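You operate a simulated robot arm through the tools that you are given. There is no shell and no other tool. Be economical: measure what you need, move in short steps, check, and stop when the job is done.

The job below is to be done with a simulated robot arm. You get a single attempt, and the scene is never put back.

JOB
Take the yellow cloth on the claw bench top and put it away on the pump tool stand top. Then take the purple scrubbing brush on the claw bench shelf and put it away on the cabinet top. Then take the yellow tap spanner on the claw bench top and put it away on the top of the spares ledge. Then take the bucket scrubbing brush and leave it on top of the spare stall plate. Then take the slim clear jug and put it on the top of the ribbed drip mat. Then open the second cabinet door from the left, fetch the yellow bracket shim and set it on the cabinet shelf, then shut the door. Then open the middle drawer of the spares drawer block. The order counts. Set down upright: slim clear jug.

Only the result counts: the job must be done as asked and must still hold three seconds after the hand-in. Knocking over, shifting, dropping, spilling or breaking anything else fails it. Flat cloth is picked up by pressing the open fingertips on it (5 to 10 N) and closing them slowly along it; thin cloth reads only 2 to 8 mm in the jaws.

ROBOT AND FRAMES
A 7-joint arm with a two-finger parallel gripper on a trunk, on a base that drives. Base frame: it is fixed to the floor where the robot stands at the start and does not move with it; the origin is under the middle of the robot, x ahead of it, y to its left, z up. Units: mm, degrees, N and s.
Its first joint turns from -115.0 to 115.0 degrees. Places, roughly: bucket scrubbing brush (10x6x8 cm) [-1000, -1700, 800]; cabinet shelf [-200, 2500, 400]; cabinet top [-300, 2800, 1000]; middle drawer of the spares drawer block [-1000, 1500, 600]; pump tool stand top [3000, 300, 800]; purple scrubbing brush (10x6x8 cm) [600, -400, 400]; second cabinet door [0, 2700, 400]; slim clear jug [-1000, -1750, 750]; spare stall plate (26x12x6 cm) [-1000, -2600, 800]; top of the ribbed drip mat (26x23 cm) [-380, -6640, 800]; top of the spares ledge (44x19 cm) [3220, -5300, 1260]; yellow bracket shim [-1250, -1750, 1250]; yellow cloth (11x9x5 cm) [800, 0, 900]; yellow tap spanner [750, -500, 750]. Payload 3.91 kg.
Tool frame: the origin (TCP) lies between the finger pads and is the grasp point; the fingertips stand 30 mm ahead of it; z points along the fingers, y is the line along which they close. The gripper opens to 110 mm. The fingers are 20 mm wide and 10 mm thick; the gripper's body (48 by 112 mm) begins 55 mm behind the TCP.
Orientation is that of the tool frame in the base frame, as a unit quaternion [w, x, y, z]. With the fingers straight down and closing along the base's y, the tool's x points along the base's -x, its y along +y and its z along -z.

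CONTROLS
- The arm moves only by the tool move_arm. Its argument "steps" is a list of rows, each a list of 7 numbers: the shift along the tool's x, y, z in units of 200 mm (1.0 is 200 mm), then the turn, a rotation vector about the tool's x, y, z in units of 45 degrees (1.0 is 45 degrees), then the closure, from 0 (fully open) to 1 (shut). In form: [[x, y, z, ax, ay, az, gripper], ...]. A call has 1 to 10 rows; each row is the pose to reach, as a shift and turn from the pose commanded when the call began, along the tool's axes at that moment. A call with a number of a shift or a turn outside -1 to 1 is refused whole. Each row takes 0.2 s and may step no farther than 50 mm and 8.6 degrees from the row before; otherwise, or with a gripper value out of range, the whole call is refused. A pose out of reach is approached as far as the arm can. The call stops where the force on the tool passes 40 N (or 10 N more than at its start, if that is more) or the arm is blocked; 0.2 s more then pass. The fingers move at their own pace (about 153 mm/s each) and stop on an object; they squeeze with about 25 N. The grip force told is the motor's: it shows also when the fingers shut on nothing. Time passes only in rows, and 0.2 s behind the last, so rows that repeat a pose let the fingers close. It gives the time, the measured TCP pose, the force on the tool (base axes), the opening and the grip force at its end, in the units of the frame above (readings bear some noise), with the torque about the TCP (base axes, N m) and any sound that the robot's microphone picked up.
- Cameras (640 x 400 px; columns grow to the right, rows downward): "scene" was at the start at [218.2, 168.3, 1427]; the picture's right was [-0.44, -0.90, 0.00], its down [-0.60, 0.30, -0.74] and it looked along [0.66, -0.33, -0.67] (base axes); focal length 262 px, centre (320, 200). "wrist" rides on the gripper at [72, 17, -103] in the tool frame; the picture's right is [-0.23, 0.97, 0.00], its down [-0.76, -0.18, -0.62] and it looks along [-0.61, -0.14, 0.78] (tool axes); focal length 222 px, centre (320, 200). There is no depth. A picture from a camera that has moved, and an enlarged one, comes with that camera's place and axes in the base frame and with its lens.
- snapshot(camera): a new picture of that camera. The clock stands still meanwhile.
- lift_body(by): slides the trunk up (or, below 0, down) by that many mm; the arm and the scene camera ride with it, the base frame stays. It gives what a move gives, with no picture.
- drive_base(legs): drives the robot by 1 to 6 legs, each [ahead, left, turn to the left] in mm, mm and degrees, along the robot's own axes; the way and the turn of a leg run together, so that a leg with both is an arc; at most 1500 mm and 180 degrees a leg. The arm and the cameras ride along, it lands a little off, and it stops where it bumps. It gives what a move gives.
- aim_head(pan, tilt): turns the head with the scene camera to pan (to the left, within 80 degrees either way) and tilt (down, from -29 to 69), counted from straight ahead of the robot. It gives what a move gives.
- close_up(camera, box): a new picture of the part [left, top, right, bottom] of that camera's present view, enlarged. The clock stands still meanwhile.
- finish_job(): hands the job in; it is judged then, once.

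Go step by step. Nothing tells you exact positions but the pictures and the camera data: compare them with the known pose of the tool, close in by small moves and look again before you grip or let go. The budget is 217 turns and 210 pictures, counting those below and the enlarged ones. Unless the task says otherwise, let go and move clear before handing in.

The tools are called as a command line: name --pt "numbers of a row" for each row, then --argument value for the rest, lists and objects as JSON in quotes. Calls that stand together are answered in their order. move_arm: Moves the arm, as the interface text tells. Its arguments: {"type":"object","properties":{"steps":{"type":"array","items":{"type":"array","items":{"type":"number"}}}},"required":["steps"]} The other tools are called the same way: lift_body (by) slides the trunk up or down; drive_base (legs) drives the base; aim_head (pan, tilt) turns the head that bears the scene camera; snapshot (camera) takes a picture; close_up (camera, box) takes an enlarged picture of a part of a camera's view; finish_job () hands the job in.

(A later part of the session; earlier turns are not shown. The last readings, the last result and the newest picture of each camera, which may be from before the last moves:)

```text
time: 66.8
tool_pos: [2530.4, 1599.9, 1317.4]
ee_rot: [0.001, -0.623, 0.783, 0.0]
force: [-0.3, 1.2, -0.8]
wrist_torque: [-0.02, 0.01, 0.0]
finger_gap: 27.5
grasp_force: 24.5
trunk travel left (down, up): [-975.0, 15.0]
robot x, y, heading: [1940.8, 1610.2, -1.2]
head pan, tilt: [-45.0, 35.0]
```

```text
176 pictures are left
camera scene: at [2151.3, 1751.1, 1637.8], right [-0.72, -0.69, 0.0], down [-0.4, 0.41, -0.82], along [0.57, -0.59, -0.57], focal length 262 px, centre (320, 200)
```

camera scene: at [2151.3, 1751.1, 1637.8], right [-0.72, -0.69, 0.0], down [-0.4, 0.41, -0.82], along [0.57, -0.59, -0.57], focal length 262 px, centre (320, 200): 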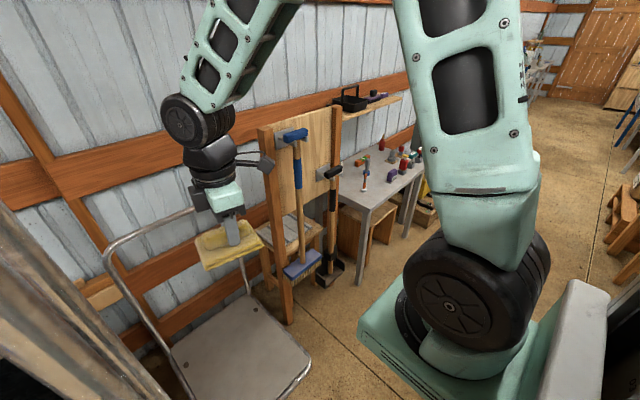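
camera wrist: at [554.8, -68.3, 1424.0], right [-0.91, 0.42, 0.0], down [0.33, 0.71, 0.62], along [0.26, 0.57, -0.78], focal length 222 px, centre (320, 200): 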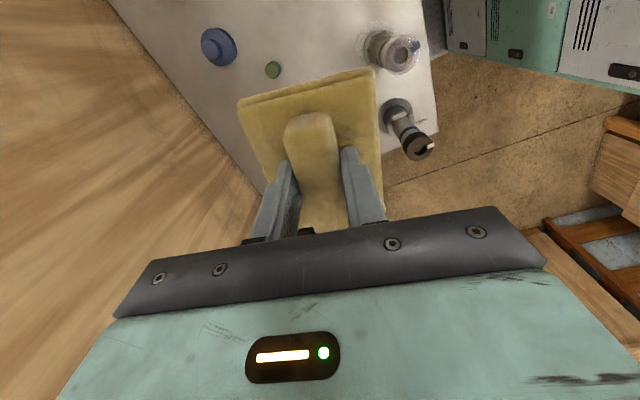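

drive_base --legs '[[90, 0, 1.2], [0, -1100, 0]]'

aim_head --pan -10 --tilt 40

snapshot --camera "scene"

snapshot --camera "wrist"

```text
time: 73.0
tool_pos: [2621.6, 539.4, 1316.8]
ee_rot: [0.001, -0.633, 0.774, 0.0]
force: [0.4, 0.0, 0.0]
wrist_torque: [-0.01, 0.0, 0.03]
finger_gap: 27.7
grasp_force: 24.5
trunk travel left (down, up): [-975.0, 15.0]
robot x, y, heading: [2032.3, 539.4, 0.1]
head pan, tilt: [-45.0, 35.0]
```

```text
time: 74.0
tool_pos: [2622.2, 540.3, 1318.4]
ee_rot: [0.002, -0.633, 0.774, -0.001]
force: [-0.2, -0.2, -1.2]
wrist_torque: [-0.02, 0.0, 0.05]
finger_gap: 27.5
grasp_force: 25.0
trunk travel left (down, up): [-975.0, 15.0]
robot x, y, heading: [2033.5, 534.3, 0.4]
head pan, tilt: [-10.0, 40.0]
```

```text
175 pictures are left
camera scene: at [2260.5, 729.8, 1630.2], right [-0.17, -0.99, 0.0], down [-0.63, 0.11, -0.77], along [0.75, -0.13, -0.64], focal length 262 px, centre (320, 200)
```

scene: 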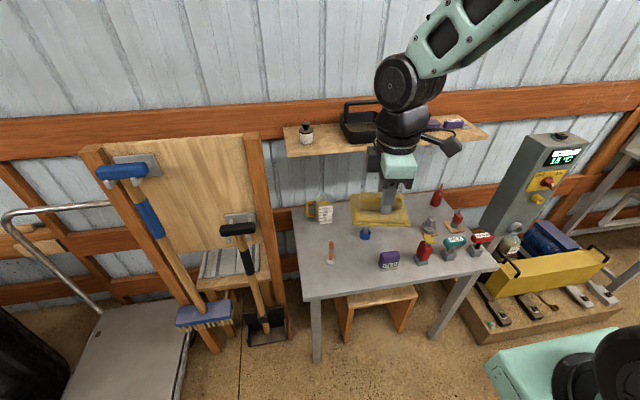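

```text
174 pictures are left
camera wrist: at [2589.5, 472.3, 1423.9], right [-0.91, 0.42, 0.0], down [0.32, 0.71, 0.62], along [0.26, 0.57, -0.78], focal length 222 px, centre (320, 200)
```

wrist: 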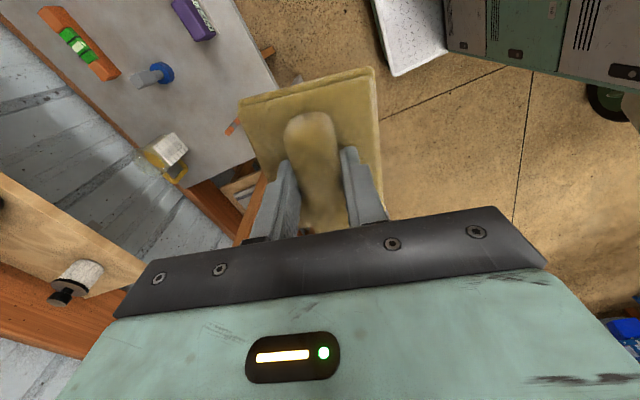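

The stand top is at about x 2723–3200, y −31–700, with a free patch near (2965, 560) between the jar, orange tool and blue plug. Driving closer and extending over it.

drive_base --legs '[[190, 15, 0]]'

snapshot --camera "scene"

```text
time: 75.5
tool_pos: [2804.2, 551.9, 1318.6]
ee_rot: [0.001, -0.631, 0.776, 0.0]
force: [-0.2, 0.3, -1.3]
wrist_torque: [0.03, 0.01, -0.01]
finger_gap: 27.2
grasp_force: 25.2
trunk travel left (down, up): [-975.0, 15.0]
robot x, y, heading: [2220.4, 554.7, -0.1]
head pan, tilt: [-10.0, 40.0]
```

```text
173 pictures are left
camera scene: at [2443.9, 743.8, 1630.3], right [-0.18, -0.98, 0.0], down [-0.63, 0.11, -0.77], along [0.75, -0.13, -0.64], focal length 262 px, centre (320, 200)
```

scene: 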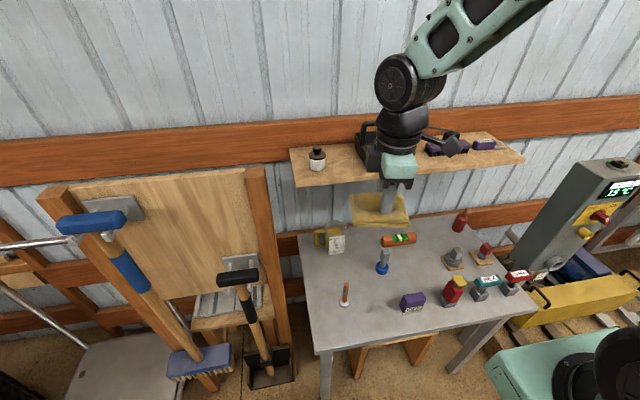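

Refined: top z≈720; the freest patch is near (2850, 465). Moving over it with yaw squared, then lowering the trunk.

move_arm --pt "0.1 -0.08 0 0 0 -0.07 1" --pt "0.2 -0.16 0 0 0 -0.13 1" --pt "0.3 -0.25 0 0 0 -0.2 1" --pt "0.379 -0.314 0 0 0 -0.26 1"

lift_body --by -400

snapshot --camera "wrist"

snapshot --camera "scene"

```text
time: 76.5
tool_pos: [2849.2, 464.2, 1316.0]
ee_rot: [-0.001, 0.707, -0.707, 0.0]
force: [1.0, -0.3, -0.6]
wrist_torque: [-0.02, -0.01, 0.01]
finger_gap: 27.4
grasp_force: 24.6
trunk travel left (down, up): [-975.0, 15.0]
robot x, y, heading: [2216.9, 554.8, -0.0]
head pan, tilt: [-10.0, 40.0]
```

```text
time: 80.3
tool_pos: [2848.9, 464.1, 916.1]
ee_rot: [0.0, -0.706, 0.708, 0.0]
force: [0.4, 0.0, -0.3]
wrist_torque: [0.01, -0.03, -0.01]
finger_gap: 27.2
grasp_force: 25.1
trunk travel left (down, up): [-575.0, 415.0]
robot x, y, heading: [2216.8, 555.7, -0.4]
head pan, tilt: [-10.0, 40.0]
```

```text
172 pictures are left
camera wrist: at [2831.4, 392.2, 1022.3], right [-0.97, 0.23, 0.0], down [0.18, 0.76, 0.62], along [0.14, 0.61, -0.78], focal length 222 px, centre (320, 200)
```

wrist: 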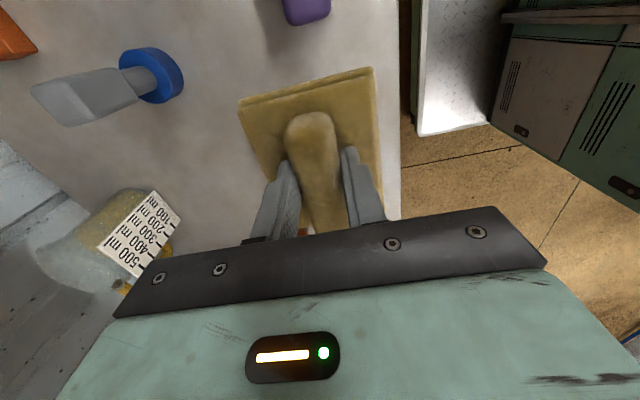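

```text
171 pictures are left
camera scene: at [2444.3, 743.8, 1230.3], right [-0.18, -0.98, 0.0], down [-0.63, 0.11, -0.77], along [0.75, -0.13, -0.64], focal length 262 px, centre (320, 200)
```

scene: 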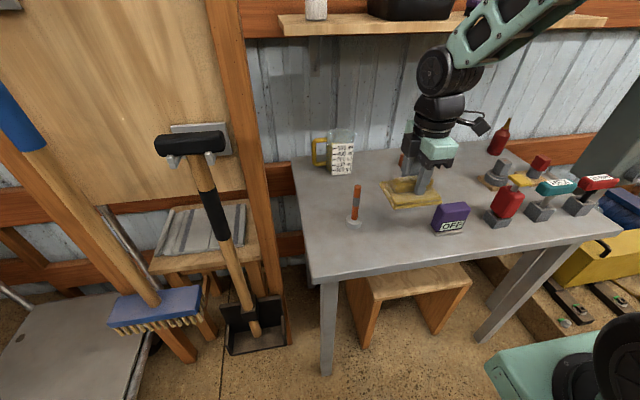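

Table height confirmed ≈717. Lowering the cloth to contact.

move_arm --pt "0 0 0.2 0 0 0 1" --pt "0 0 0.4 0 0 0 1" --pt "0 0 0.55 0 0 0 1" --pt "0 0 0.65 0 0 0 1" --pt "0 0 0.7 0 0 0 1"

close_up --camera "scene" --box '[320, 120, 520, 245]'

snapshot --camera "wrist"

```text
time: 81.3
tool_pos: [2848.2, 463.0, 796.9]
ee_rot: [0.002, -0.706, 0.708, -0.002]
force: [-4.8, -1.0, 14.6]
wrist_torque: [0.27, 0.63, 0.07]
finger_gap: 27.9
grasp_force: 25.0
trunk travel left (down, up): [-575.0, 415.0]
robot x, y, heading: [2216.7, 554.2, -0.3]
head pan, tilt: [-10.0, 40.0]
stopped in row 4: the force on the tool passed its limit (the readings are from after the stop); the commanded pose is now the measured one
```

```text
3.20 times, centred on (420, 182) of scene
camera zoom: at [2443.7, 743.9, 1230.7], right [-0.18, -0.98, 0.0], down [-0.63, 0.11, -0.77], along [0.75, -0.13, -0.64], focal length 839 px, centre (0, 256)
```

zoom: 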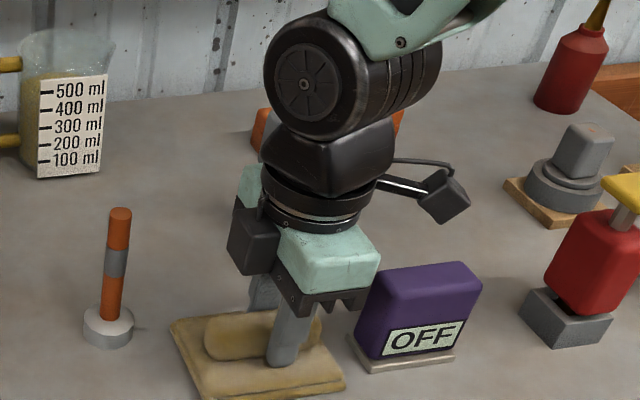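

```text
169 pictures are left
camera wrist: at [2829.8, 391.1, 902.6], right [-0.97, 0.23, -0.01], down [0.18, 0.76, 0.62], along [0.15, 0.61, -0.78], focal length 222 px, centre (320, 200)
```

wrist: 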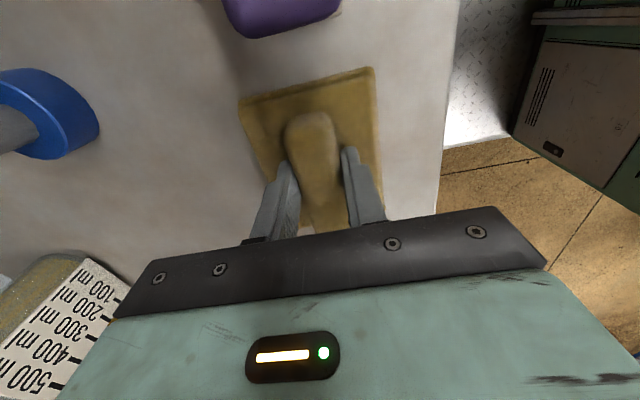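

It rests on the stand. Opening a little and rising straight up.

move_arm --pt "0 0 0 0 0 0 0.7" --pt "0 0 0 0 0 0 0.5" --pt "0 0 0 0 0 0 0.5" --pt "0 0 -0.1 0 0 0 0.5" --pt "0 0 -0.3 0 0 0 0.5" --pt "0 0 -0.5 0 0 0 0.5" --pt "0 0 -0.7 0 0 0 0.5" --pt "0 0 -0.9 0 0 0 0.5"

close_up --camera "scene" --box '[320, 120, 520, 245]'

```text
time: 83.1
tool_pos: [2847.4, 463.5, 978.9]
ee_rot: [0.001, -0.706, 0.708, -0.001]
force: [-0.4, 0.6, 0.1]
wrist_torque: [0.01, 0.0, 0.01]
finger_gap: 54.9
grasp_force: 0.0
trunk travel left (down, up): [-575.0, 415.0]
robot x, y, heading: [2216.8, 554.0, -0.1]
head pan, tilt: [-10.0, 40.0]
```

```text
3.20 times, centred on (420, 182) of scene
camera zoom: at [2444.6, 743.7, 1230.1], right [-0.18, -0.98, 0.0], down [-0.63, 0.11, -0.77], along [0.75, -0.13, -0.64], focal length 839 px, centre (0, 256)
```

zoom: 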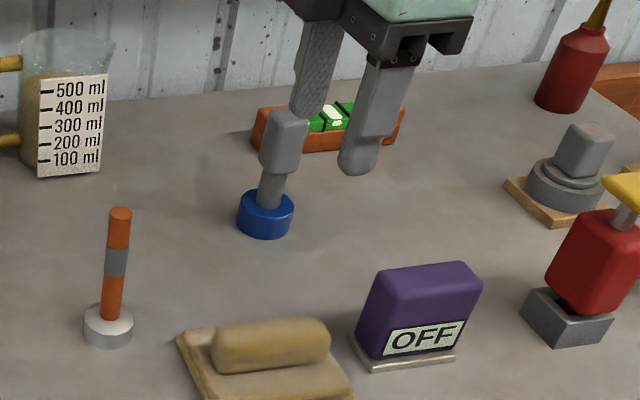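

Cloth is placed. Raising the trunk and driving back around the partition to the bench front.

lift_body --by 330

snapshot --camera "scene"

drive_base --legs '[[-190, 0, 0], [0, 1060, 0], [-350, 340, 0], [-750, 0, 0], [-350, -250, 0], [-700, -250, 0]]'

```text
time: 86.3
tool_pos: [2846.9, 463.2, 1307.9]
ee_rot: [0.001, -0.706, 0.708, -0.002]
force: [-0.7, 0.6, 0.3]
wrist_torque: [0.01, -0.01, -0.03]
finger_gap: 54.9
grasp_force: 0.0
trunk travel left (down, up): [-905.0, 85.0]
robot x, y, heading: [2217.5, 552.9, 0.0]
head pan, tilt: [-10.0, 40.0]
```

```text
167 pictures are left
camera scene: at [2444.3, 743.8, 1560.2], right [-0.18, -0.98, 0.0], down [-0.63, 0.11, -0.77], along [0.75, -0.13, -0.64], focal length 262 px, centre (320, 200)
```

scene: 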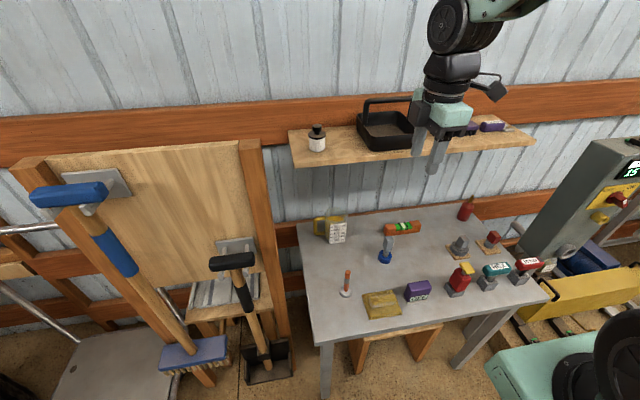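

```text
time: 105.2
tool_pos: [502.5, 1385.3, 1308.6]
ee_rot: [0.002, -0.704, 0.71, -0.002]
force: [-0.3, -0.1, 0.2]
wrist_torque: [-0.02, 0.03, -0.01]
finger_gap: 54.9
grasp_force: 0.1
trunk travel left (down, up): [-905.0, 85.0]
robot x, y, heading: [-126.7, 1475.6, -0.5]
head pan, tilt: [-10.0, 40.0]
```

drive_base --legs '[[-130, -900, 0.5], [0, -850, 0]]'

lift_body --by -300

aim_head --pan -10 --tilt 45

snapshot --camera "scene"

```text
time: 114.0
tool_pos: [384.7, -326.5, 1308.1]
ee_rot: [-0.003, 0.72, -0.694, 0.001]
force: [-0.7, -0.5, -1.2]
wrist_torque: [0.0, 0.0, -0.02]
finger_gap: 55.1
grasp_force: 0.0
trunk travel left (down, up): [-905.0, 85.0]
robot x, y, heading: [-248.6, -263.5, 2.1]
head pan, tilt: [-10.0, 40.0]
```

```text
time: 117.0
tool_pos: [383.6, -325.0, 1008.6]
ee_rot: [-0.002, 0.72, -0.694, 0.001]
force: [0.7, 0.0, -0.1]
wrist_torque: [0.02, 0.01, 0.0]
finger_gap: 55.1
grasp_force: 0.1
trunk travel left (down, up): [-605.0, 385.0]
robot x, y, heading: [-248.6, -261.0, 1.9]
head pan, tilt: [-10.0, 40.0]
```

```text
time: 117.7
tool_pos: [383.7, -326.6, 1008.3]
ee_rot: [-0.002, 0.72, -0.694, 0.002]
force: [0.4, 0.5, 0.5]
wrist_torque: [-0.01, 0.0, 0.0]
finger_gap: 55.1
grasp_force: 0.1
trunk travel left (down, up): [-605.0, 385.0]
robot x, y, heading: [-248.4, -261.7, 2.2]
head pan, tilt: [-10.0, 45.0]
```

```text
166 pictures are left
camera scene: at [-32.8, -62.0, 1253.0], right [-0.14, -0.99, 0.0], down [-0.7, 0.1, -0.71], along [0.7, -0.1, -0.71], focal length 262 px, centre (320, 200)
```

scene: 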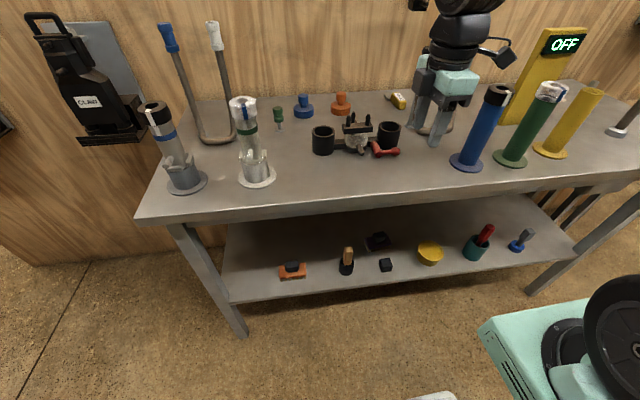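

move_arm --pt "0 0.2 0 0 0 0 0.5" --pt "0 0.4 0 0 0 0 0.5" --pt "0 0.6 0 0 0 0 0.5" --pt "0 0.8 0 0 0 0 0.5" --pt "0 1 0 0 0 0 0.5"

lift_body --by -380

aim_head --pan -20 --tilt 25

snapshot --camera "scene"

```text
time: 118.9
tool_pos: [186.2, -335.3, 1008.5]
ee_rot: [0.0, 0.72, -0.694, 0.001]
force: [0.6, 1.1, -0.7]
wrist_torque: [-0.01, 0.05, -0.01]
finger_gap: 54.8
grasp_force: 0.1
out of reach, approached as far as the arm can: row 5
trunk travel left (down, up): [-605.0, 385.0]
robot x, y, heading: [-246.3, -261.9, 2.0]
head pan, tilt: [-10.0, 45.0]
```

```text
time: 122.5
tool_pos: [185.8, -335.1, 629.7]
ee_rot: [-0.001, 0.72, -0.694, 0.001]
force: [-0.2, 0.3, 0.5]
wrist_torque: [0.02, -0.01, -0.01]
finger_gap: 55.1
grasp_force: 0.0
trunk travel left (down, up): [-225.0, 765.0]
robot x, y, heading: [-249.3, -261.4, 1.8]
head pan, tilt: [-10.0, 45.0]
```

```text
time: 123.4
tool_pos: [185.2, -335.1, 629.7]
ee_rot: [-0.002, 0.72, -0.694, 0.002]
force: [-0.6, 0.8, 0.7]
wrist_torque: [-0.01, -0.01, -0.02]
finger_gap: 54.8
grasp_force: 0.1
trunk travel left (down, up): [-225.0, 765.0]
robot x, y, heading: [-251.7, -261.3, 2.2]
head pan, tilt: [-20.0, 25.0]
```

```text
165 pictures are left
camera scene: at [-25.7, -79.1, 903.5], right [-0.31, -0.95, 0.0], down [-0.4, 0.13, -0.91], along [0.86, -0.28, -0.42], focal length 262 px, centre (320, 200)
```

scene: 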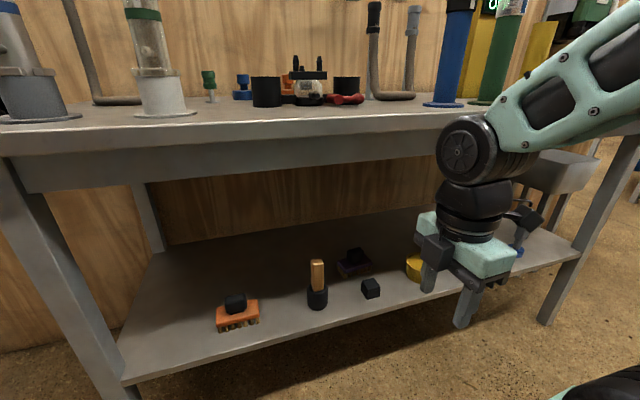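

close_up --camera "scene" --box '[200, 220, 440, 370]'

snapshot --camera "wrist"

```text
2.67 times, centred on (320, 295) of scene
camera zoom: at [-25.7, -79.1, 903.5], right [-0.31, -0.95, 0.0], down [-0.4, 0.13, -0.91], along [0.86, -0.28, -0.42], focal length 699 px, centre (320, -53)
```

zoom: 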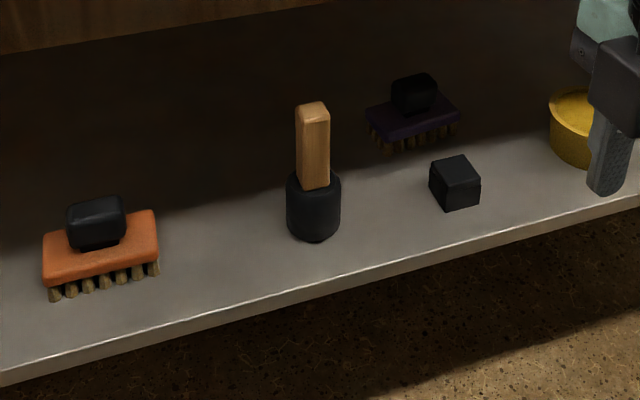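

```text
163 pictures are left
camera wrist: at [170.9, -407.6, 735.5], right [-0.98, 0.19, 0.0], down [0.15, 0.77, 0.62], along [0.12, 0.61, -0.78], focal length 222 px, centre (320, 200)
```

wrist: 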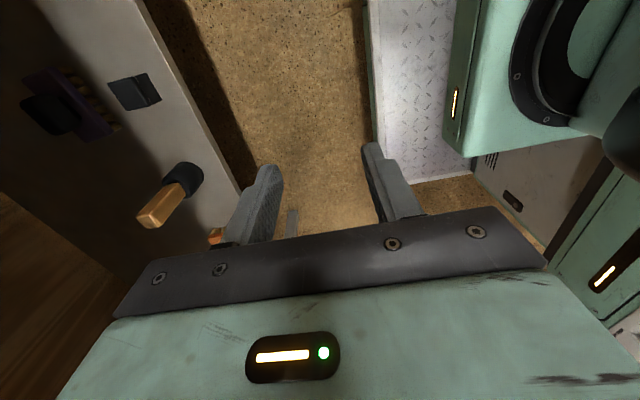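

The purple brush is on the shelf at about (568, −384), handle centre z≈420, shelf ≈360. I'll back off, and turn the tool to point ahead, pitched 20° down, for a frontal grasp.

drive_base --legs '[[-150, 0, -2]]'

move_arm --pt "0 -0.2 0 0 0 -0.15 0.2" --pt "0 -0.4 0 0 0 -0.3 0.2" --pt "0 -0.6 0 0 0 -0.45 0.2" --pt "0 -0.8 0 0 0 -0.6 0.2" --pt "0 -1 0 0 0 -0.75 0.2" --pt "0 -1 0 0 0 -0.9 0.2"

move_arm --pt "0 0 0 0 0 -0.15 0.2" --pt "0 0 0 0 0 -0.3 0.2" --pt "0 0 0 0 0 -0.45 0.2" --pt "0 0 0 0 0 -0.6 0.2" --pt "0 0 0 0 0 -0.75 0.2" --pt "0 0 0 0 0 -0.9 0.2"

move_arm --pt "0 0 0 0 0.15 0 0.2" --pt "0 0 0 0 0.3 0 0.2" --pt "0 0 0 0 0.45 0 0.2" --pt "0 0 0 0 0.6 0 0.2" --pt "0 0 0 0 0.75 0 0.2"

move_arm --pt "0 0 0 0 0.15 0 0.2" --pt "0 0 0 0 0.3 0 0.2" --pt "0 0 0 0 0.45 0 0.2" --pt "0 0 0 0 0.6 0 0.2" --pt "0 0 0 0 0.75 0 0.2"

snapshot --camera "wrist"

snapshot --camera "scene"

```text
time: 124.8
tool_pos: [27.4, -352.6, 628.7]
ee_rot: [0.001, -0.707, 0.707, -0.001]
force: [-0.4, -0.1, -0.8]
wrist_torque: [0.01, -0.02, -0.02]
finger_gap: 54.7
grasp_force: 0.0
trunk travel left (down, up): [-225.0, 765.0]
robot x, y, heading: [-404.3, -266.6, 0.2]
head pan, tilt: [-20.0, 25.0]
```

```text
time: 126.2
tool_pos: [224.4, -352.9, 631.4]
ee_rot: [-0.001, 0.909, -0.418, 0.001]
force: [-1.2, 0.0, -0.3]
wrist_torque: [-0.01, -0.02, 0.01]
finger_gap: 88.1
grasp_force: 0.1
trunk travel left (down, up): [-225.0, 765.0]
robot x, y, heading: [-404.2, -263.9, 0.1]
head pan, tilt: [-20.0, 25.0]
```

```text
time: 127.6
tool_pos: [226.4, -353.1, 631.3]
ee_rot: [0.0, 0.997, -0.077, 0.002]
force: [-0.4, -0.3, -0.4]
wrist_torque: [0.03, 0.01, 0.0]
finger_gap: 88.1
grasp_force: 0.1
trunk travel left (down, up): [-225.0, 765.0]
robot x, y, heading: [-404.1, -262.9, 0.4]
head pan, tilt: [-20.0, 25.0]
```

```text
time: 128.8
tool_pos: [227.2, -353.0, 629.6]
ee_rot: [0.022, 0.953, -0.075, 0.291]
force: [1.1, 0.7, 0.4]
wrist_torque: [0.02, -0.01, -0.01]
finger_gap: 88.0
grasp_force: 0.0
trunk travel left (down, up): [-225.0, 765.0]
robot x, y, heading: [-404.6, -265.0, 0.1]
head pan, tilt: [-20.0, 25.0]
```

```text
time: 130.0
tool_pos: [266.5, -343.1, 642.0]
ee_rot: [0.043, 0.828, -0.065, 0.555]
force: [-0.4, -1.0, -0.5]
wrist_torque: [-0.04, 0.0, -0.01]
finger_gap: 87.9
grasp_force: 0.0
out of reach, approached as far as the arm can: row 2, 3, 4, 5
trunk travel left (down, up): [-225.0, 765.0]
robot x, y, heading: [-405.8, -266.5, 0.0]
head pan, tilt: [-20.0, 25.0]
```

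```text
162 pictures are left
camera wrist: at [195.5, -348.0, 750.4], right [-0.24, -0.95, -0.21], down [-0.83, 0.31, -0.47], along [0.51, 0.06, -0.86], focal length 222 px, centre (320, 200)
```

wrist: 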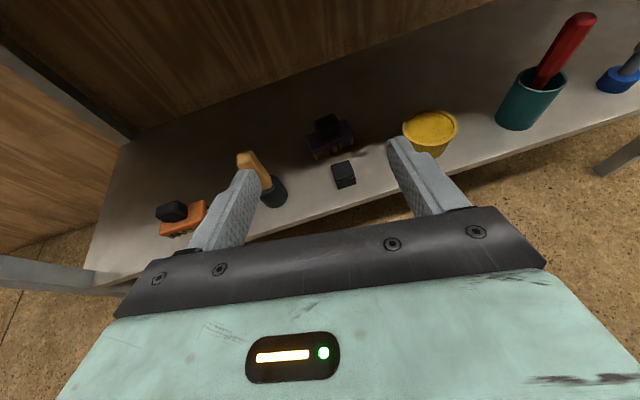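

```text
161 pictures are left
camera scene: at [-175.7, -90.3, 903.6], right [-0.34, -0.94, 0.0], down [-0.4, 0.14, -0.91], along [0.85, -0.31, -0.42], focal length 262 px, centre (320, 200)
```

scene: 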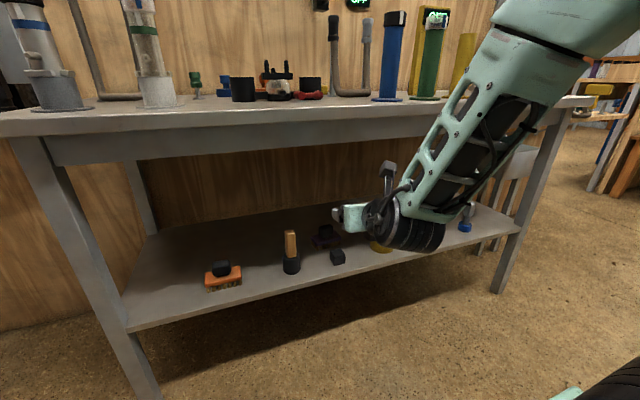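

Tool orientation is good (pitch 22°). A black cube sits in front of the brush at (462, −381), so I come in high, then lower. Lowering the trunk, driving ahead.

lift_body --by -165

drive_base --legs '[[190, -36, 0]]'

snapshot --camera "wrist"

snapshot --camera "scene"

```text
time: 131.8
tool_pos: [265.5, -343.2, 477.3]
ee_rot: [0.044, 0.829, -0.065, 0.554]
force: [0.7, 0.0, -0.1]
wrist_torque: [0.02, 0.02, 0.0]
finger_gap: 88.0
grasp_force: 0.0
trunk travel left (down, up): [-60.0, 930.0]
robot x, y, heading: [-405.9, -260.8, 0.1]
head pan, tilt: [-20.0, 25.0]
```

```text
time: 133.4
tool_pos: [456.2, -379.6, 476.1]
ee_rot: [0.043, 0.829, -0.065, 0.554]
force: [-0.4, 0.0, -0.4]
wrist_torque: [-0.02, -0.03, 0.01]
finger_gap: 87.8
grasp_force: 0.1
trunk travel left (down, up): [-60.0, 930.0]
robot x, y, heading: [-214.2, -301.0, 0.1]
head pan, tilt: [-20.0, 25.0]
```

```text
160 pictures are left
camera wrist: at [386.0, -384.9, 585.3], right [-0.24, -0.95, -0.21], down [-0.83, 0.31, -0.47], along [0.51, 0.06, -0.86], focal length 222 px, centre (320, 200)
```

wrist: 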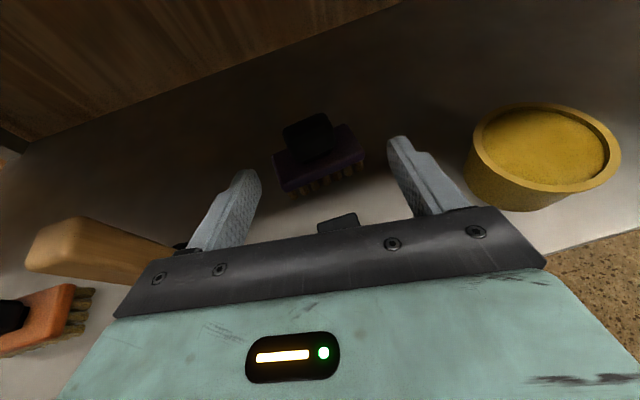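

```text
159 pictures are left
camera scene: at [14.7, -127.3, 738.6], right [-0.34, -0.94, 0.0], down [-0.4, 0.14, -0.91], along [0.85, -0.31, -0.42], focal length 262 px, centre (320, 200)
```

scene: 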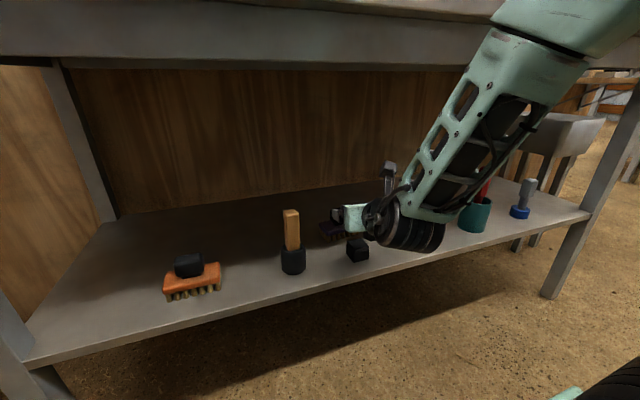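

move_arm --pt "0.033 -0.028 0.184 0 0 0 0.2" --pt "0.066 -0.057 0.368 0 0 0 0.2" --pt "0.02 -0.07 0.46 0 0 0 0.2" --pt "-0.025 -0.08 0.567 0 0 0 0.2"

snapshot --camera "wrist"

snapshot --camera "scene"

```text
time: 134.4
tool_pos: [560.0, -378.4, 426.6]
ee_rot: [0.043, 0.828, -0.065, 0.555]
force: [0.2, 0.3, -1.2]
wrist_torque: [-0.01, 0.0, 0.03]
finger_gap: 87.9
grasp_force: 0.2
trunk travel left (down, up): [-60.0, 930.0]
robot x, y, heading: [-216.8, -299.4, -0.1]
head pan, tilt: [-20.0, 25.0]
```

```text
158 pictures are left
camera wrist: at [490.1, -384.7, 535.7], right [-0.24, -0.95, -0.21], down [-0.83, 0.31, -0.47], along [0.51, 0.06, -0.86], focal length 222 px, centre (320, 200)
```

wrist: 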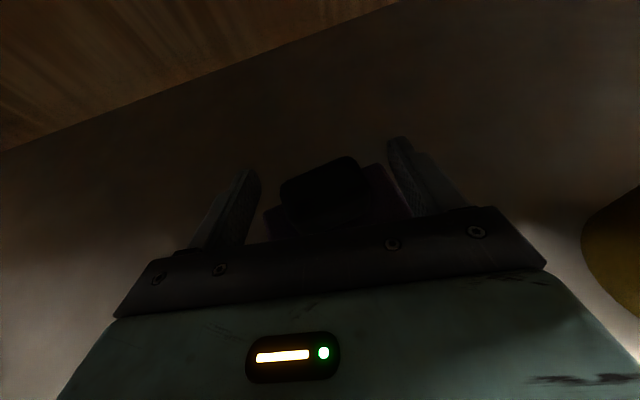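

```text
157 pictures are left
camera scene: at [14.7, -127.3, 738.6], right [-0.34, -0.94, 0.0], down [-0.4, 0.14, -0.91], along [0.85, -0.31, -0.42], focal length 262 px, centre (320, 200)
```

scene: 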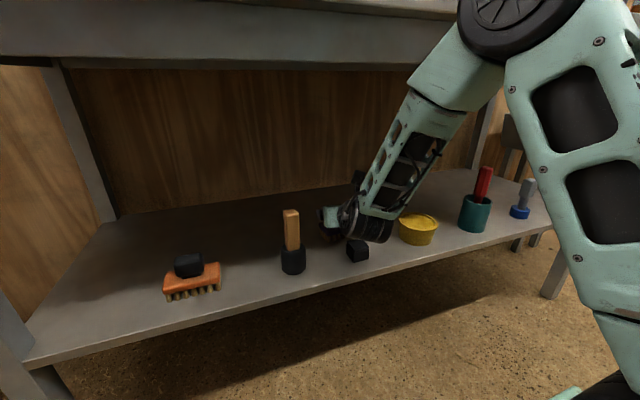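

The handle lies between the fingers; closing.

move_arm --pt "0 0 0 0 0 0 0.5" --pt "0 0 0 0 0 0 0.8" --pt "0 0 0 0 0 0 1" --pt "0 0 0 0 0 0 1"

move_arm --pt "0.046 0 -0.019 0 0 0 1" --pt "0.09 0 -0.038 0 0 0 1" --pt "0.18 0 -0.076 0 0 0 1"

snapshot --camera "wrist"

close_up --camera "scene" --box '[240, 130, 480, 280]'

```text
time: 135.4
tool_pos: [560.0, -379.4, 427.6]
ee_rot: [0.043, 0.829, -0.064, 0.554]
force: [0.4, -1.0, 0.8]
wrist_torque: [-0.13, -0.01, 0.02]
finger_gap: 55.3
grasp_force: 25.2
trunk travel left (down, up): [-60.0, 930.0]
robot x, y, heading: [-215.9, -302.7, -0.1]
head pan, tilt: [-20.0, 25.0]
```

```text
time: 136.2
tool_pos: [558.3, -379.6, 465.7]
ee_rot: [0.044, 0.829, -0.066, 0.554]
force: [0.6, 0.3, -1.9]
wrist_torque: [-0.04, 0.03, 0.01]
finger_gap: 55.3
grasp_force: 25.1
trunk travel left (down, up): [-60.0, 930.0]
robot x, y, heading: [-214.8, -301.8, 0.2]
head pan, tilt: [-20.0, 25.0]
```

```text
156 pictures are left
camera wrist: at [488.4, -386.0, 575.5], right [-0.24, -0.95, -0.21], down [-0.83, 0.31, -0.47], along [0.51, 0.06, -0.86], focal length 222 px, centre (320, 200)
```

wrist: 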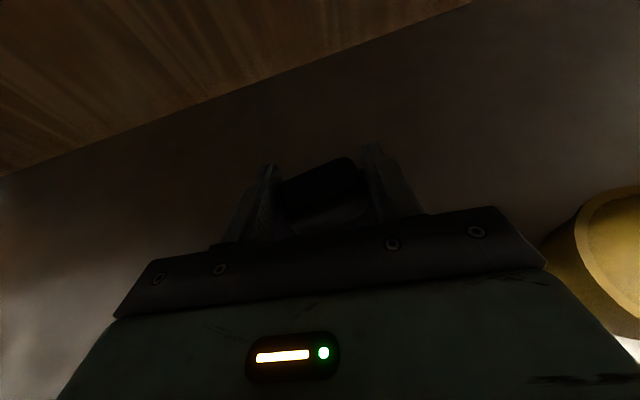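

```text
2.67 times, centred on (360, 205) of scene
camera zoom: at [14.7, -127.3, 738.5], right [-0.34, -0.94, 0.0], down [-0.4, 0.14, -0.91], along [0.85, -0.31, -0.42], focal length 699 px, centre (213, 187)
```

zoom: 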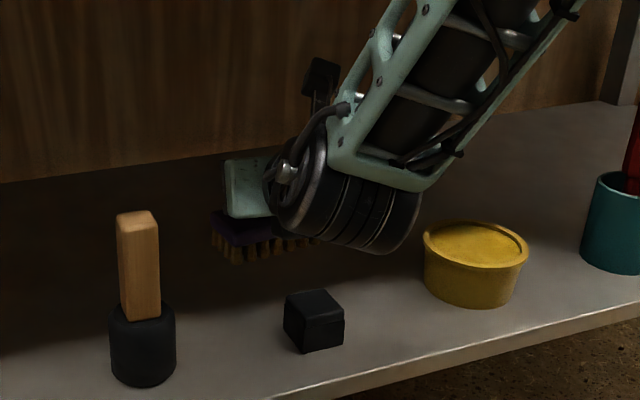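

Brush is held. Raising a bit more and backing straight out.

move_arm --pt "0.09 0 -0.038 0 0 0 1" --pt "0.18 0 -0.076 0 0 0 1"

drive_base --legs '[[-300, 0, 0]]'

snapshot --camera "scene"

snapshot --camera "wrist"

```text
time: 136.8
tool_pos: [561.1, -380.3, 506.3]
ee_rot: [0.043, 0.828, -0.065, 0.555]
force: [0.7, -0.1, -1.9]
wrist_torque: [-0.04, 0.02, 0.02]
finger_gap: 55.4
grasp_force: 24.8
trunk travel left (down, up): [-60.0, 930.0]
robot x, y, heading: [-216.4, -300.2, 0.3]
head pan, tilt: [-20.0, 25.0]
```

```text
time: 138.9
tool_pos: [258.4, -379.8, 505.7]
ee_rot: [0.042, 0.829, -0.064, 0.555]
force: [0.5, 0.3, -1.5]
wrist_torque: [0.0, 0.02, 0.05]
finger_gap: 55.1
grasp_force: 24.9
trunk travel left (down, up): [-60.0, 930.0]
robot x, y, heading: [-518.2, -306.5, 0.2]
head pan, tilt: [-20.0, 25.0]
```

```text
154 pictures are left
camera scene: at [-289.1, -127.4, 738.5], right [-0.34, -0.94, 0.0], down [-0.4, 0.14, -0.91], along [0.85, -0.31, -0.42], focal length 262 px, centre (320, 200)
```

scene: 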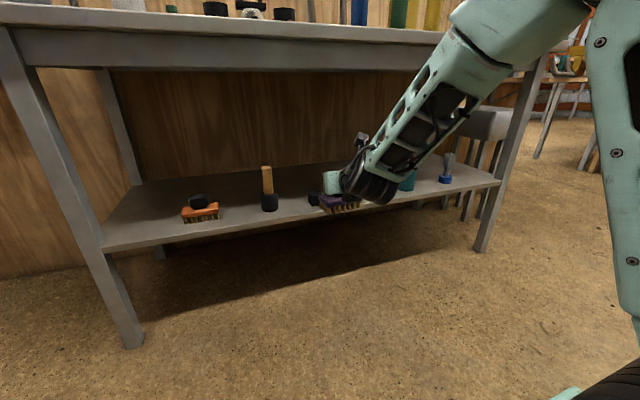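

```text
153 pictures are left
camera wrist: at [187.7, -385.4, 615.0], right [-0.24, -0.95, -0.21], down [-0.83, 0.31, -0.47], along [0.51, 0.06, -0.86], focal length 222 px, centre (320, 200)
```

wrist: 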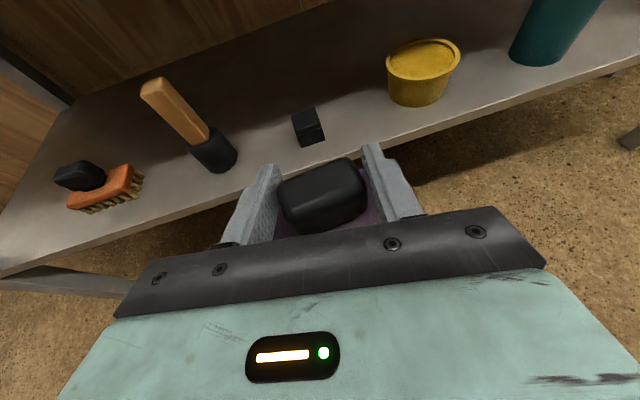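

lift_body --by 800

drive_base --legs '[[150, 900, 0]]'

aim_head --pan 80 --tilt 25

snapshot --camera "scene"

```text
refused: 800 is not a number from -400 to 400
```

```text
time: 143.7
tool_pos: [400.8, 538.6, 506.1]
ee_rot: [0.041, 0.828, -0.06, 0.555]
force: [0.0, -0.3, -1.6]
wrist_torque: [0.01, -0.01, -0.01]
finger_gap: 54.6
grasp_force: 25.3
trunk travel left (down, up): [-60.0, 930.0]
robot x, y, heading: [-374.3, 613.9, 0.7]
head pan, tilt: [-20.0, 25.0]
```

```text
time: 145.5
tool_pos: [399.4, 538.9, 504.7]
ee_rot: [0.041, 0.829, -0.061, 0.555]
force: [-0.1, 0.1, -1.8]
wrist_torque: [0.02, 0.0, -0.01]
finger_gap: 55.0
grasp_force: 25.0
trunk travel left (down, up): [-60.0, 930.0]
robot x, y, heading: [-376.7, 616.5, 0.9]
head pan, tilt: [80.0, 25.0]
```

```text
152 pictures are left
camera scene: at [-220.7, 908.4, 738.6], right [0.99, -0.16, 0.0], down [-0.07, -0.42, -0.91], along [0.15, 0.89, -0.42], focal length 262 px, centre (320, 200)
```

scene: 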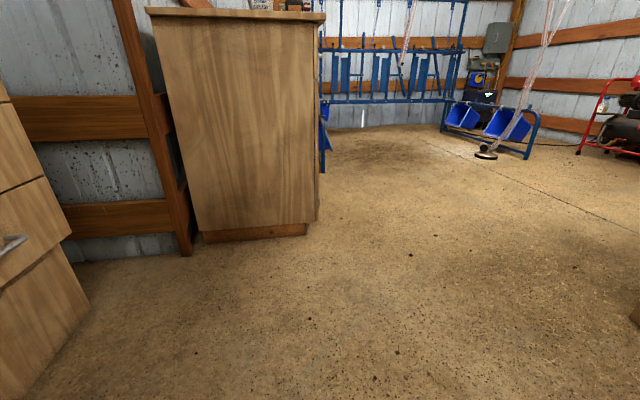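

Cabinet top is at z≈950, near face y≈2080. Raising the brush, then turning to face the cabinet.

lift_body --by 400

lift_body --by 380

drive_base --legs '[[0, 0, 89.5], [400, 0, 0]]'

aim_head --pan 0 --tilt 35

snapshot --camera "scene"

```text
time: 149.3
tool_pos: [400.3, 539.3, 906.4]
ee_rot: [0.04, 0.829, -0.06, 0.555]
force: [-0.4, -0.1, -1.5]
wrist_torque: [0.03, -0.01, -0.04]
finger_gap: 54.4
grasp_force: 24.9
trunk travel left (down, up): [-460.0, 530.0]
robot x, y, heading: [-378.3, 611.2, 0.6]
head pan, tilt: [80.0, 25.0]
```

```text
time: 153.0
tool_pos: [400.5, 538.9, 1285.9]
ee_rot: [0.041, 0.829, -0.061, 0.555]
force: [-0.3, 0.3, -1.1]
wrist_torque: [-0.01, 0.06, -0.02]
finger_gap: 54.4
grasp_force: 25.0
trunk travel left (down, up): [-840.0, 150.0]
robot x, y, heading: [-379.9, 612.8, 0.7]
head pan, tilt: [80.0, 25.0]
```

```text
time: 159.1
tool_pos: [-252.7, 1775.4, 1285.3]
ee_rot: [-0.353, 0.642, 0.528, 0.43]
force: [-0.4, -0.2, -1.2]
wrist_torque: [-0.01, 0.0, -0.05]
finger_gap: 53.6
grasp_force: 24.9
trunk travel left (down, up): [-840.0, 150.0]
robot x, y, heading: [-362.0, 1002.2, 87.8]
head pan, tilt: [80.0, 25.0]
```

```text
time: 160.7
tool_pos: [-251.4, 1774.1, 1286.5]
ee_rot: [-0.353, 0.643, 0.527, 0.43]
force: [-0.9, 0.0, -1.6]
wrist_torque: [0.01, 0.02, 0.01]
finger_gap: 53.7
grasp_force: 24.8
trunk travel left (down, up): [-840.0, 150.0]
robot x, y, heading: [-363.2, 1001.8, 87.8]
head pan, tilt: [0.0, 35.0]
```

```text
151 pictures are left
camera scene: at [-555.9, 1241.0, 1502.8], right [1.0, -0.04, 0.0], down [-0.02, -0.57, -0.82], along [0.03, 0.82, -0.57], focal length 262 px, centre (320, 200)
```

scene: 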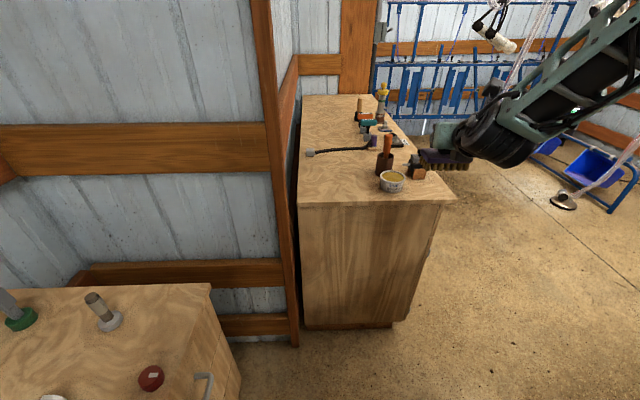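

drive_base --legs '[[345, 140, 1.5]]'

lift_body --by -180

aim_head --pan -10 --tilt 40

snapshot --camera "scene"

snapshot --camera "wrist"

```text
time: 163.1
tool_pos: [-389.5, 2132.8, 1286.5]
ee_rot: [-0.355, 0.639, 0.531, 0.428]
force: [-0.2, -0.4, -1.1]
wrist_torque: [0.01, -0.04, 0.0]
finger_gap: 53.2
grasp_force: 25.4
trunk travel left (down, up): [-840.0, 150.0]
robot x, y, heading: [-492.3, 1360.4, 88.4]
head pan, tilt: [0.0, 35.0]
```

```text
time: 165.1
tool_pos: [-389.8, 2133.3, 1105.3]
ee_rot: [-0.355, 0.64, 0.531, 0.428]
force: [-0.4, 0.3, -0.9]
wrist_torque: [-0.01, 0.0, 0.0]
finger_gap: 53.0
grasp_force: 24.9
trunk travel left (down, up): [-660.0, 330.0]
robot x, y, heading: [-490.3, 1359.7, 88.8]
head pan, tilt: [0.0, 35.0]
```

```text
time: 165.8
tool_pos: [-390.5, 2132.4, 1105.5]
ee_rot: [-0.355, 0.639, 0.531, 0.428]
force: [0.3, -1.2, -1.4]
wrist_torque: [-0.02, 0.0, 0.02]
finger_gap: 52.9
grasp_force: 25.0
trunk travel left (down, up): [-660.0, 330.0]
robot x, y, heading: [-490.7, 1360.2, 88.8]
head pan, tilt: [-10.0, 40.0]
```

```text
150 pictures are left
camera scene: at [-673.1, 1589.9, 1315.2], right [0.98, -0.2, 0.0], down [-0.13, -0.63, -0.77], along [0.15, 0.75, -0.64], focal length 262 px, centre (320, 200)
```

scene: 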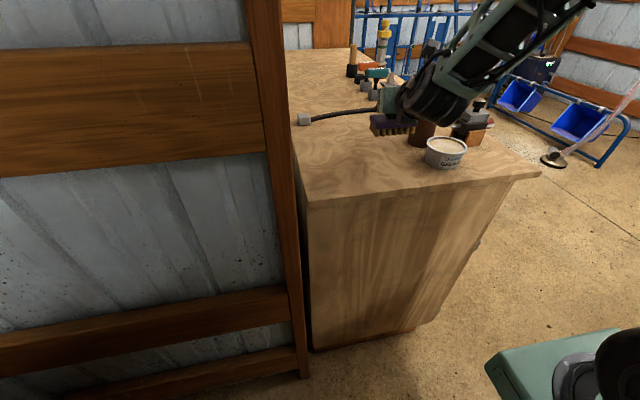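

```text
149 pictures are left
camera wrist: at [-386.2, 2063.0, 1214.9], right [0.94, -0.26, -0.21], down [-0.33, -0.82, -0.47], along [-0.05, 0.51, -0.86], focal length 222 px, centre (320, 200)
```

wrist: 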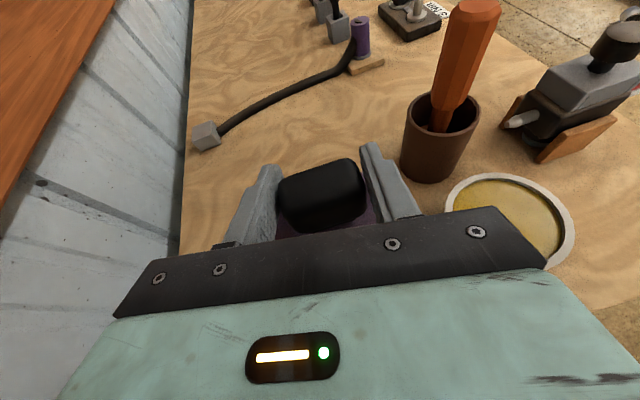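

move_arm --pt "-0.018 -0.245 -0.043 0 0 0 1" --pt "-0.11 -0.245 -0.005 0 0 0 1" --pt "-0.25 -0.245 0.052 0 0 0 1" --pt "-0.33 -0.245 0.085 0 0 0 1"

close_up --camera "scene" --box '[280, 60, 520, 210]'

```text
time: 166.8
tool_pos: [-443.8, 2132.3, 1040.3]
ee_rot: [-0.354, 0.641, 0.53, 0.428]
force: [0.8, -0.2, -1.5]
wrist_torque: [-0.01, 0.01, 0.04]
finger_gap: 52.7
grasp_force: 25.2
trunk travel left (down, up): [-660.0, 330.0]
robot x, y, heading: [-489.0, 1358.4, 88.5]
head pan, tilt: [-10.0, 40.0]
```

```text
2.67 times, centred on (400, 135) of scene
camera zoom: at [-673.1, 1589.6, 1315.3], right [0.98, -0.2, 0.0], down [-0.13, -0.63, -0.77], along [0.15, 0.75, -0.64], focal length 699 px, centre (107, 373)
```

zoom: 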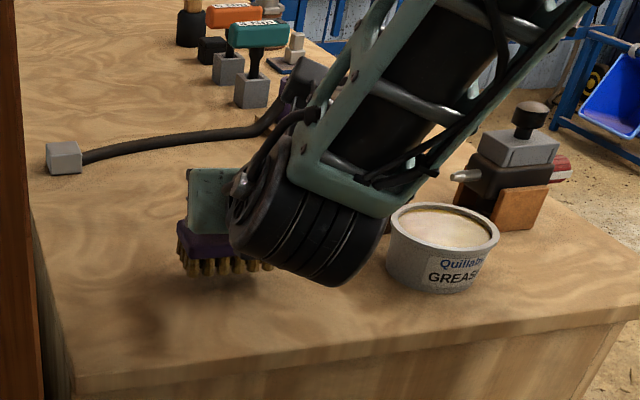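

move_arm --pt "-0.07 0 0.029 0 0 0 1" --pt "-0.092 0 0.038 0 0 0 1"

close_up --camera "scene" --box '[280, 60, 520, 210]'

```text
time: 167.4
tool_pos: [-440.6, 2130.9, 1019.3]
ee_rot: [-0.355, 0.639, 0.531, 0.428]
force: [0.3, -0.4, -1.8]
wrist_torque: [0.0, -0.01, 0.01]
finger_gap: 52.7
grasp_force: 24.2
trunk travel left (down, up): [-660.0, 330.0]
robot x, y, heading: [-485.4, 1360.1, 88.4]
head pan, tilt: [-10.0, 40.0]
```

```text
2.67 times, centred on (400, 135) of scene
camera zoom: at [-673.1, 1589.8, 1315.2], right [0.98, -0.2, 0.0], down [-0.13, -0.63, -0.77], along [0.15, 0.75, -0.64], focal length 699 px, centre (107, 373)
```

zoom: 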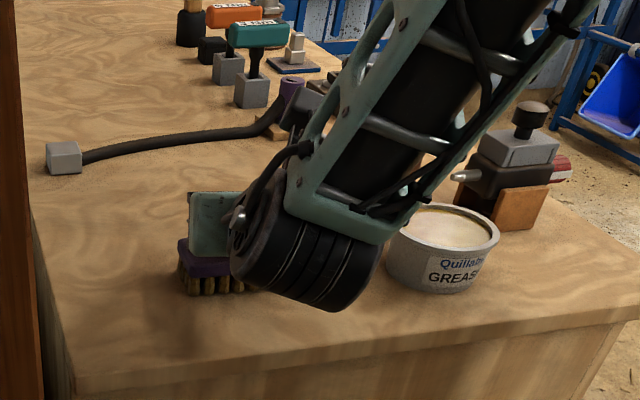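

move_arm --pt "-0.028 0 0.0115 0 0 0 1" --pt "-0.046 0 0.019 0 0 0 1"

move_arm --pt "-0.028 0 0.0115 0 0 0 1" --pt "-0.046 0 0.019 0 0 0 1"

close_up --camera "scene" --box '[280, 60, 520, 210]'

```text
time: 168.0
tool_pos: [-439.9, 2132.9, 1013.7]
ee_rot: [-0.359, 0.637, 0.529, 0.431]
force: [-1.9, 1.9, 34.3]
wrist_torque: [0.05, -0.28, 0.64]
finger_gap: 52.1
grasp_force: 25.0
trunk travel left (down, up): [-660.0, 330.0]
robot x, y, heading: [-489.3, 1361.2, 88.5]
head pan, tilt: [-10.0, 40.0]
```

```text
time: 168.6
tool_pos: [-440.0, 2131.6, 1004.2]
ee_rot: [-0.359, 0.637, 0.529, 0.431]
force: [-0.9, -5.8, 42.5]
wrist_torque: [0.3, -0.2, 0.17]
finger_gap: 49.8
grasp_force: 25.3
trunk travel left (down, up): [-660.0, 330.0]
robot x, y, heading: [-487.8, 1356.3, 88.7]
head pan, tilt: [-10.0, 40.0]
```

```text
2.67 times, centred on (400, 135) of scene
camera zoom: at [-673.2, 1587.7, 1315.9], right [0.98, -0.2, 0.0], down [-0.13, -0.63, -0.77], along [0.15, 0.75, -0.64], focal length 699 px, centre (107, 373)
```

zoom: 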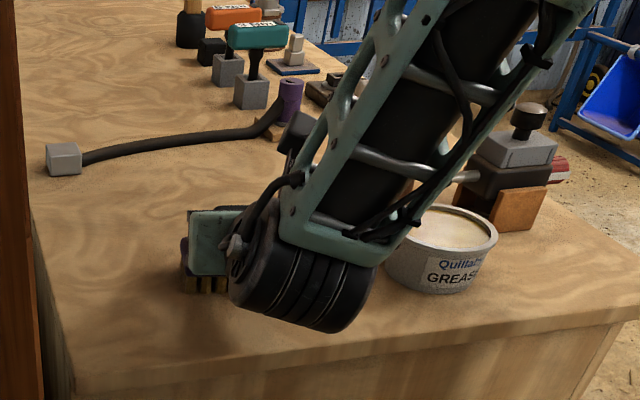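

Brush rests on the cabinet top. Easing off, opening, and withdrawing up and back.

move_arm --pt "0.03 0 -0.012 0 0 0 1" --pt "0.03 0 -0.012 0 0 0 0.7" --pt "0.03 0 -0.012 0 0 0 0.3" --pt "0.03 0 -0.012 0 0 0 0.2"

snapshot --camera "wrist"

move_arm --pt "0.1 0 -0.04 0 0 0 0.2" --pt "0.3 0 -0.124 0 0 0 0.2" --pt "0.5 0 -0.206 0 0 0 0.2" --pt "0.7 0 -0.29 0 0 0 0.2"

snapshot --camera "scene"

```text
time: 169.6
tool_pos: [-439.1, 2130.8, 1005.0]
ee_rot: [-0.355, 0.64, 0.531, 0.427]
force: [1.6, -2.4, 11.7]
wrist_torque: [0.2, 0.1, -0.02]
finger_gap: 86.0
grasp_force: 0.1
trunk travel left (down, up): [-660.0, 330.0]
robot x, y, heading: [-490.1, 1359.7, 88.4]
head pan, tilt: [-10.0, 40.0]
```

```text
145 pictures are left
camera wrist: at [-435.8, 2062.1, 1113.7], right [0.94, -0.26, -0.21], down [-0.33, -0.82, -0.46], along [-0.05, 0.51, -0.86], focal length 222 px, centre (320, 200)
```

wrist: 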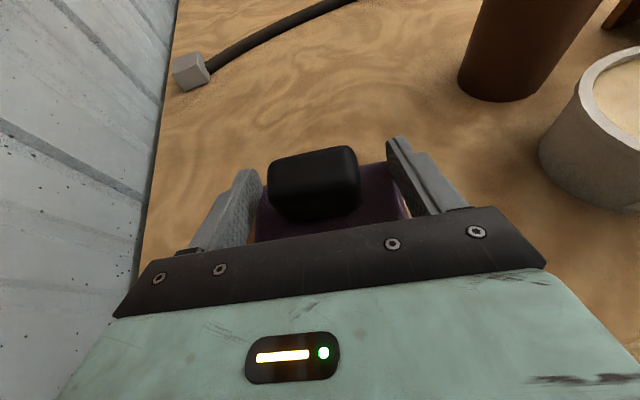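

```text
time: 170.6
tool_pos: [-438.7, 2131.7, 1159.3]
ee_rot: [-0.355, 0.639, 0.532, 0.427]
force: [-0.3, -0.1, -0.5]
wrist_torque: [0.0, 0.0, -0.01]
finger_gap: 87.6
grasp_force: 0.0
trunk travel left (down, up): [-660.0, 330.0]
robot x, y, heading: [-492.1, 1360.4, 88.5]
head pan, tilt: [-10.0, 40.0]
```

```text
144 pictures are left
camera scene: at [-673.1, 1590.2, 1315.1], right [0.98, -0.2, 0.0], down [-0.13, -0.63, -0.77], along [0.15, 0.75, -0.64], focal length 262 px, centre (320, 200)
```

scene: 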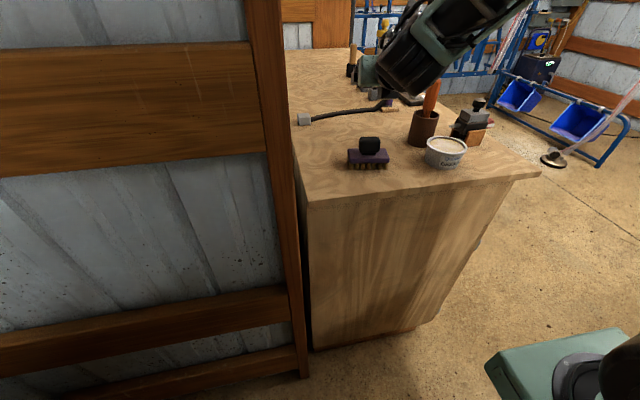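

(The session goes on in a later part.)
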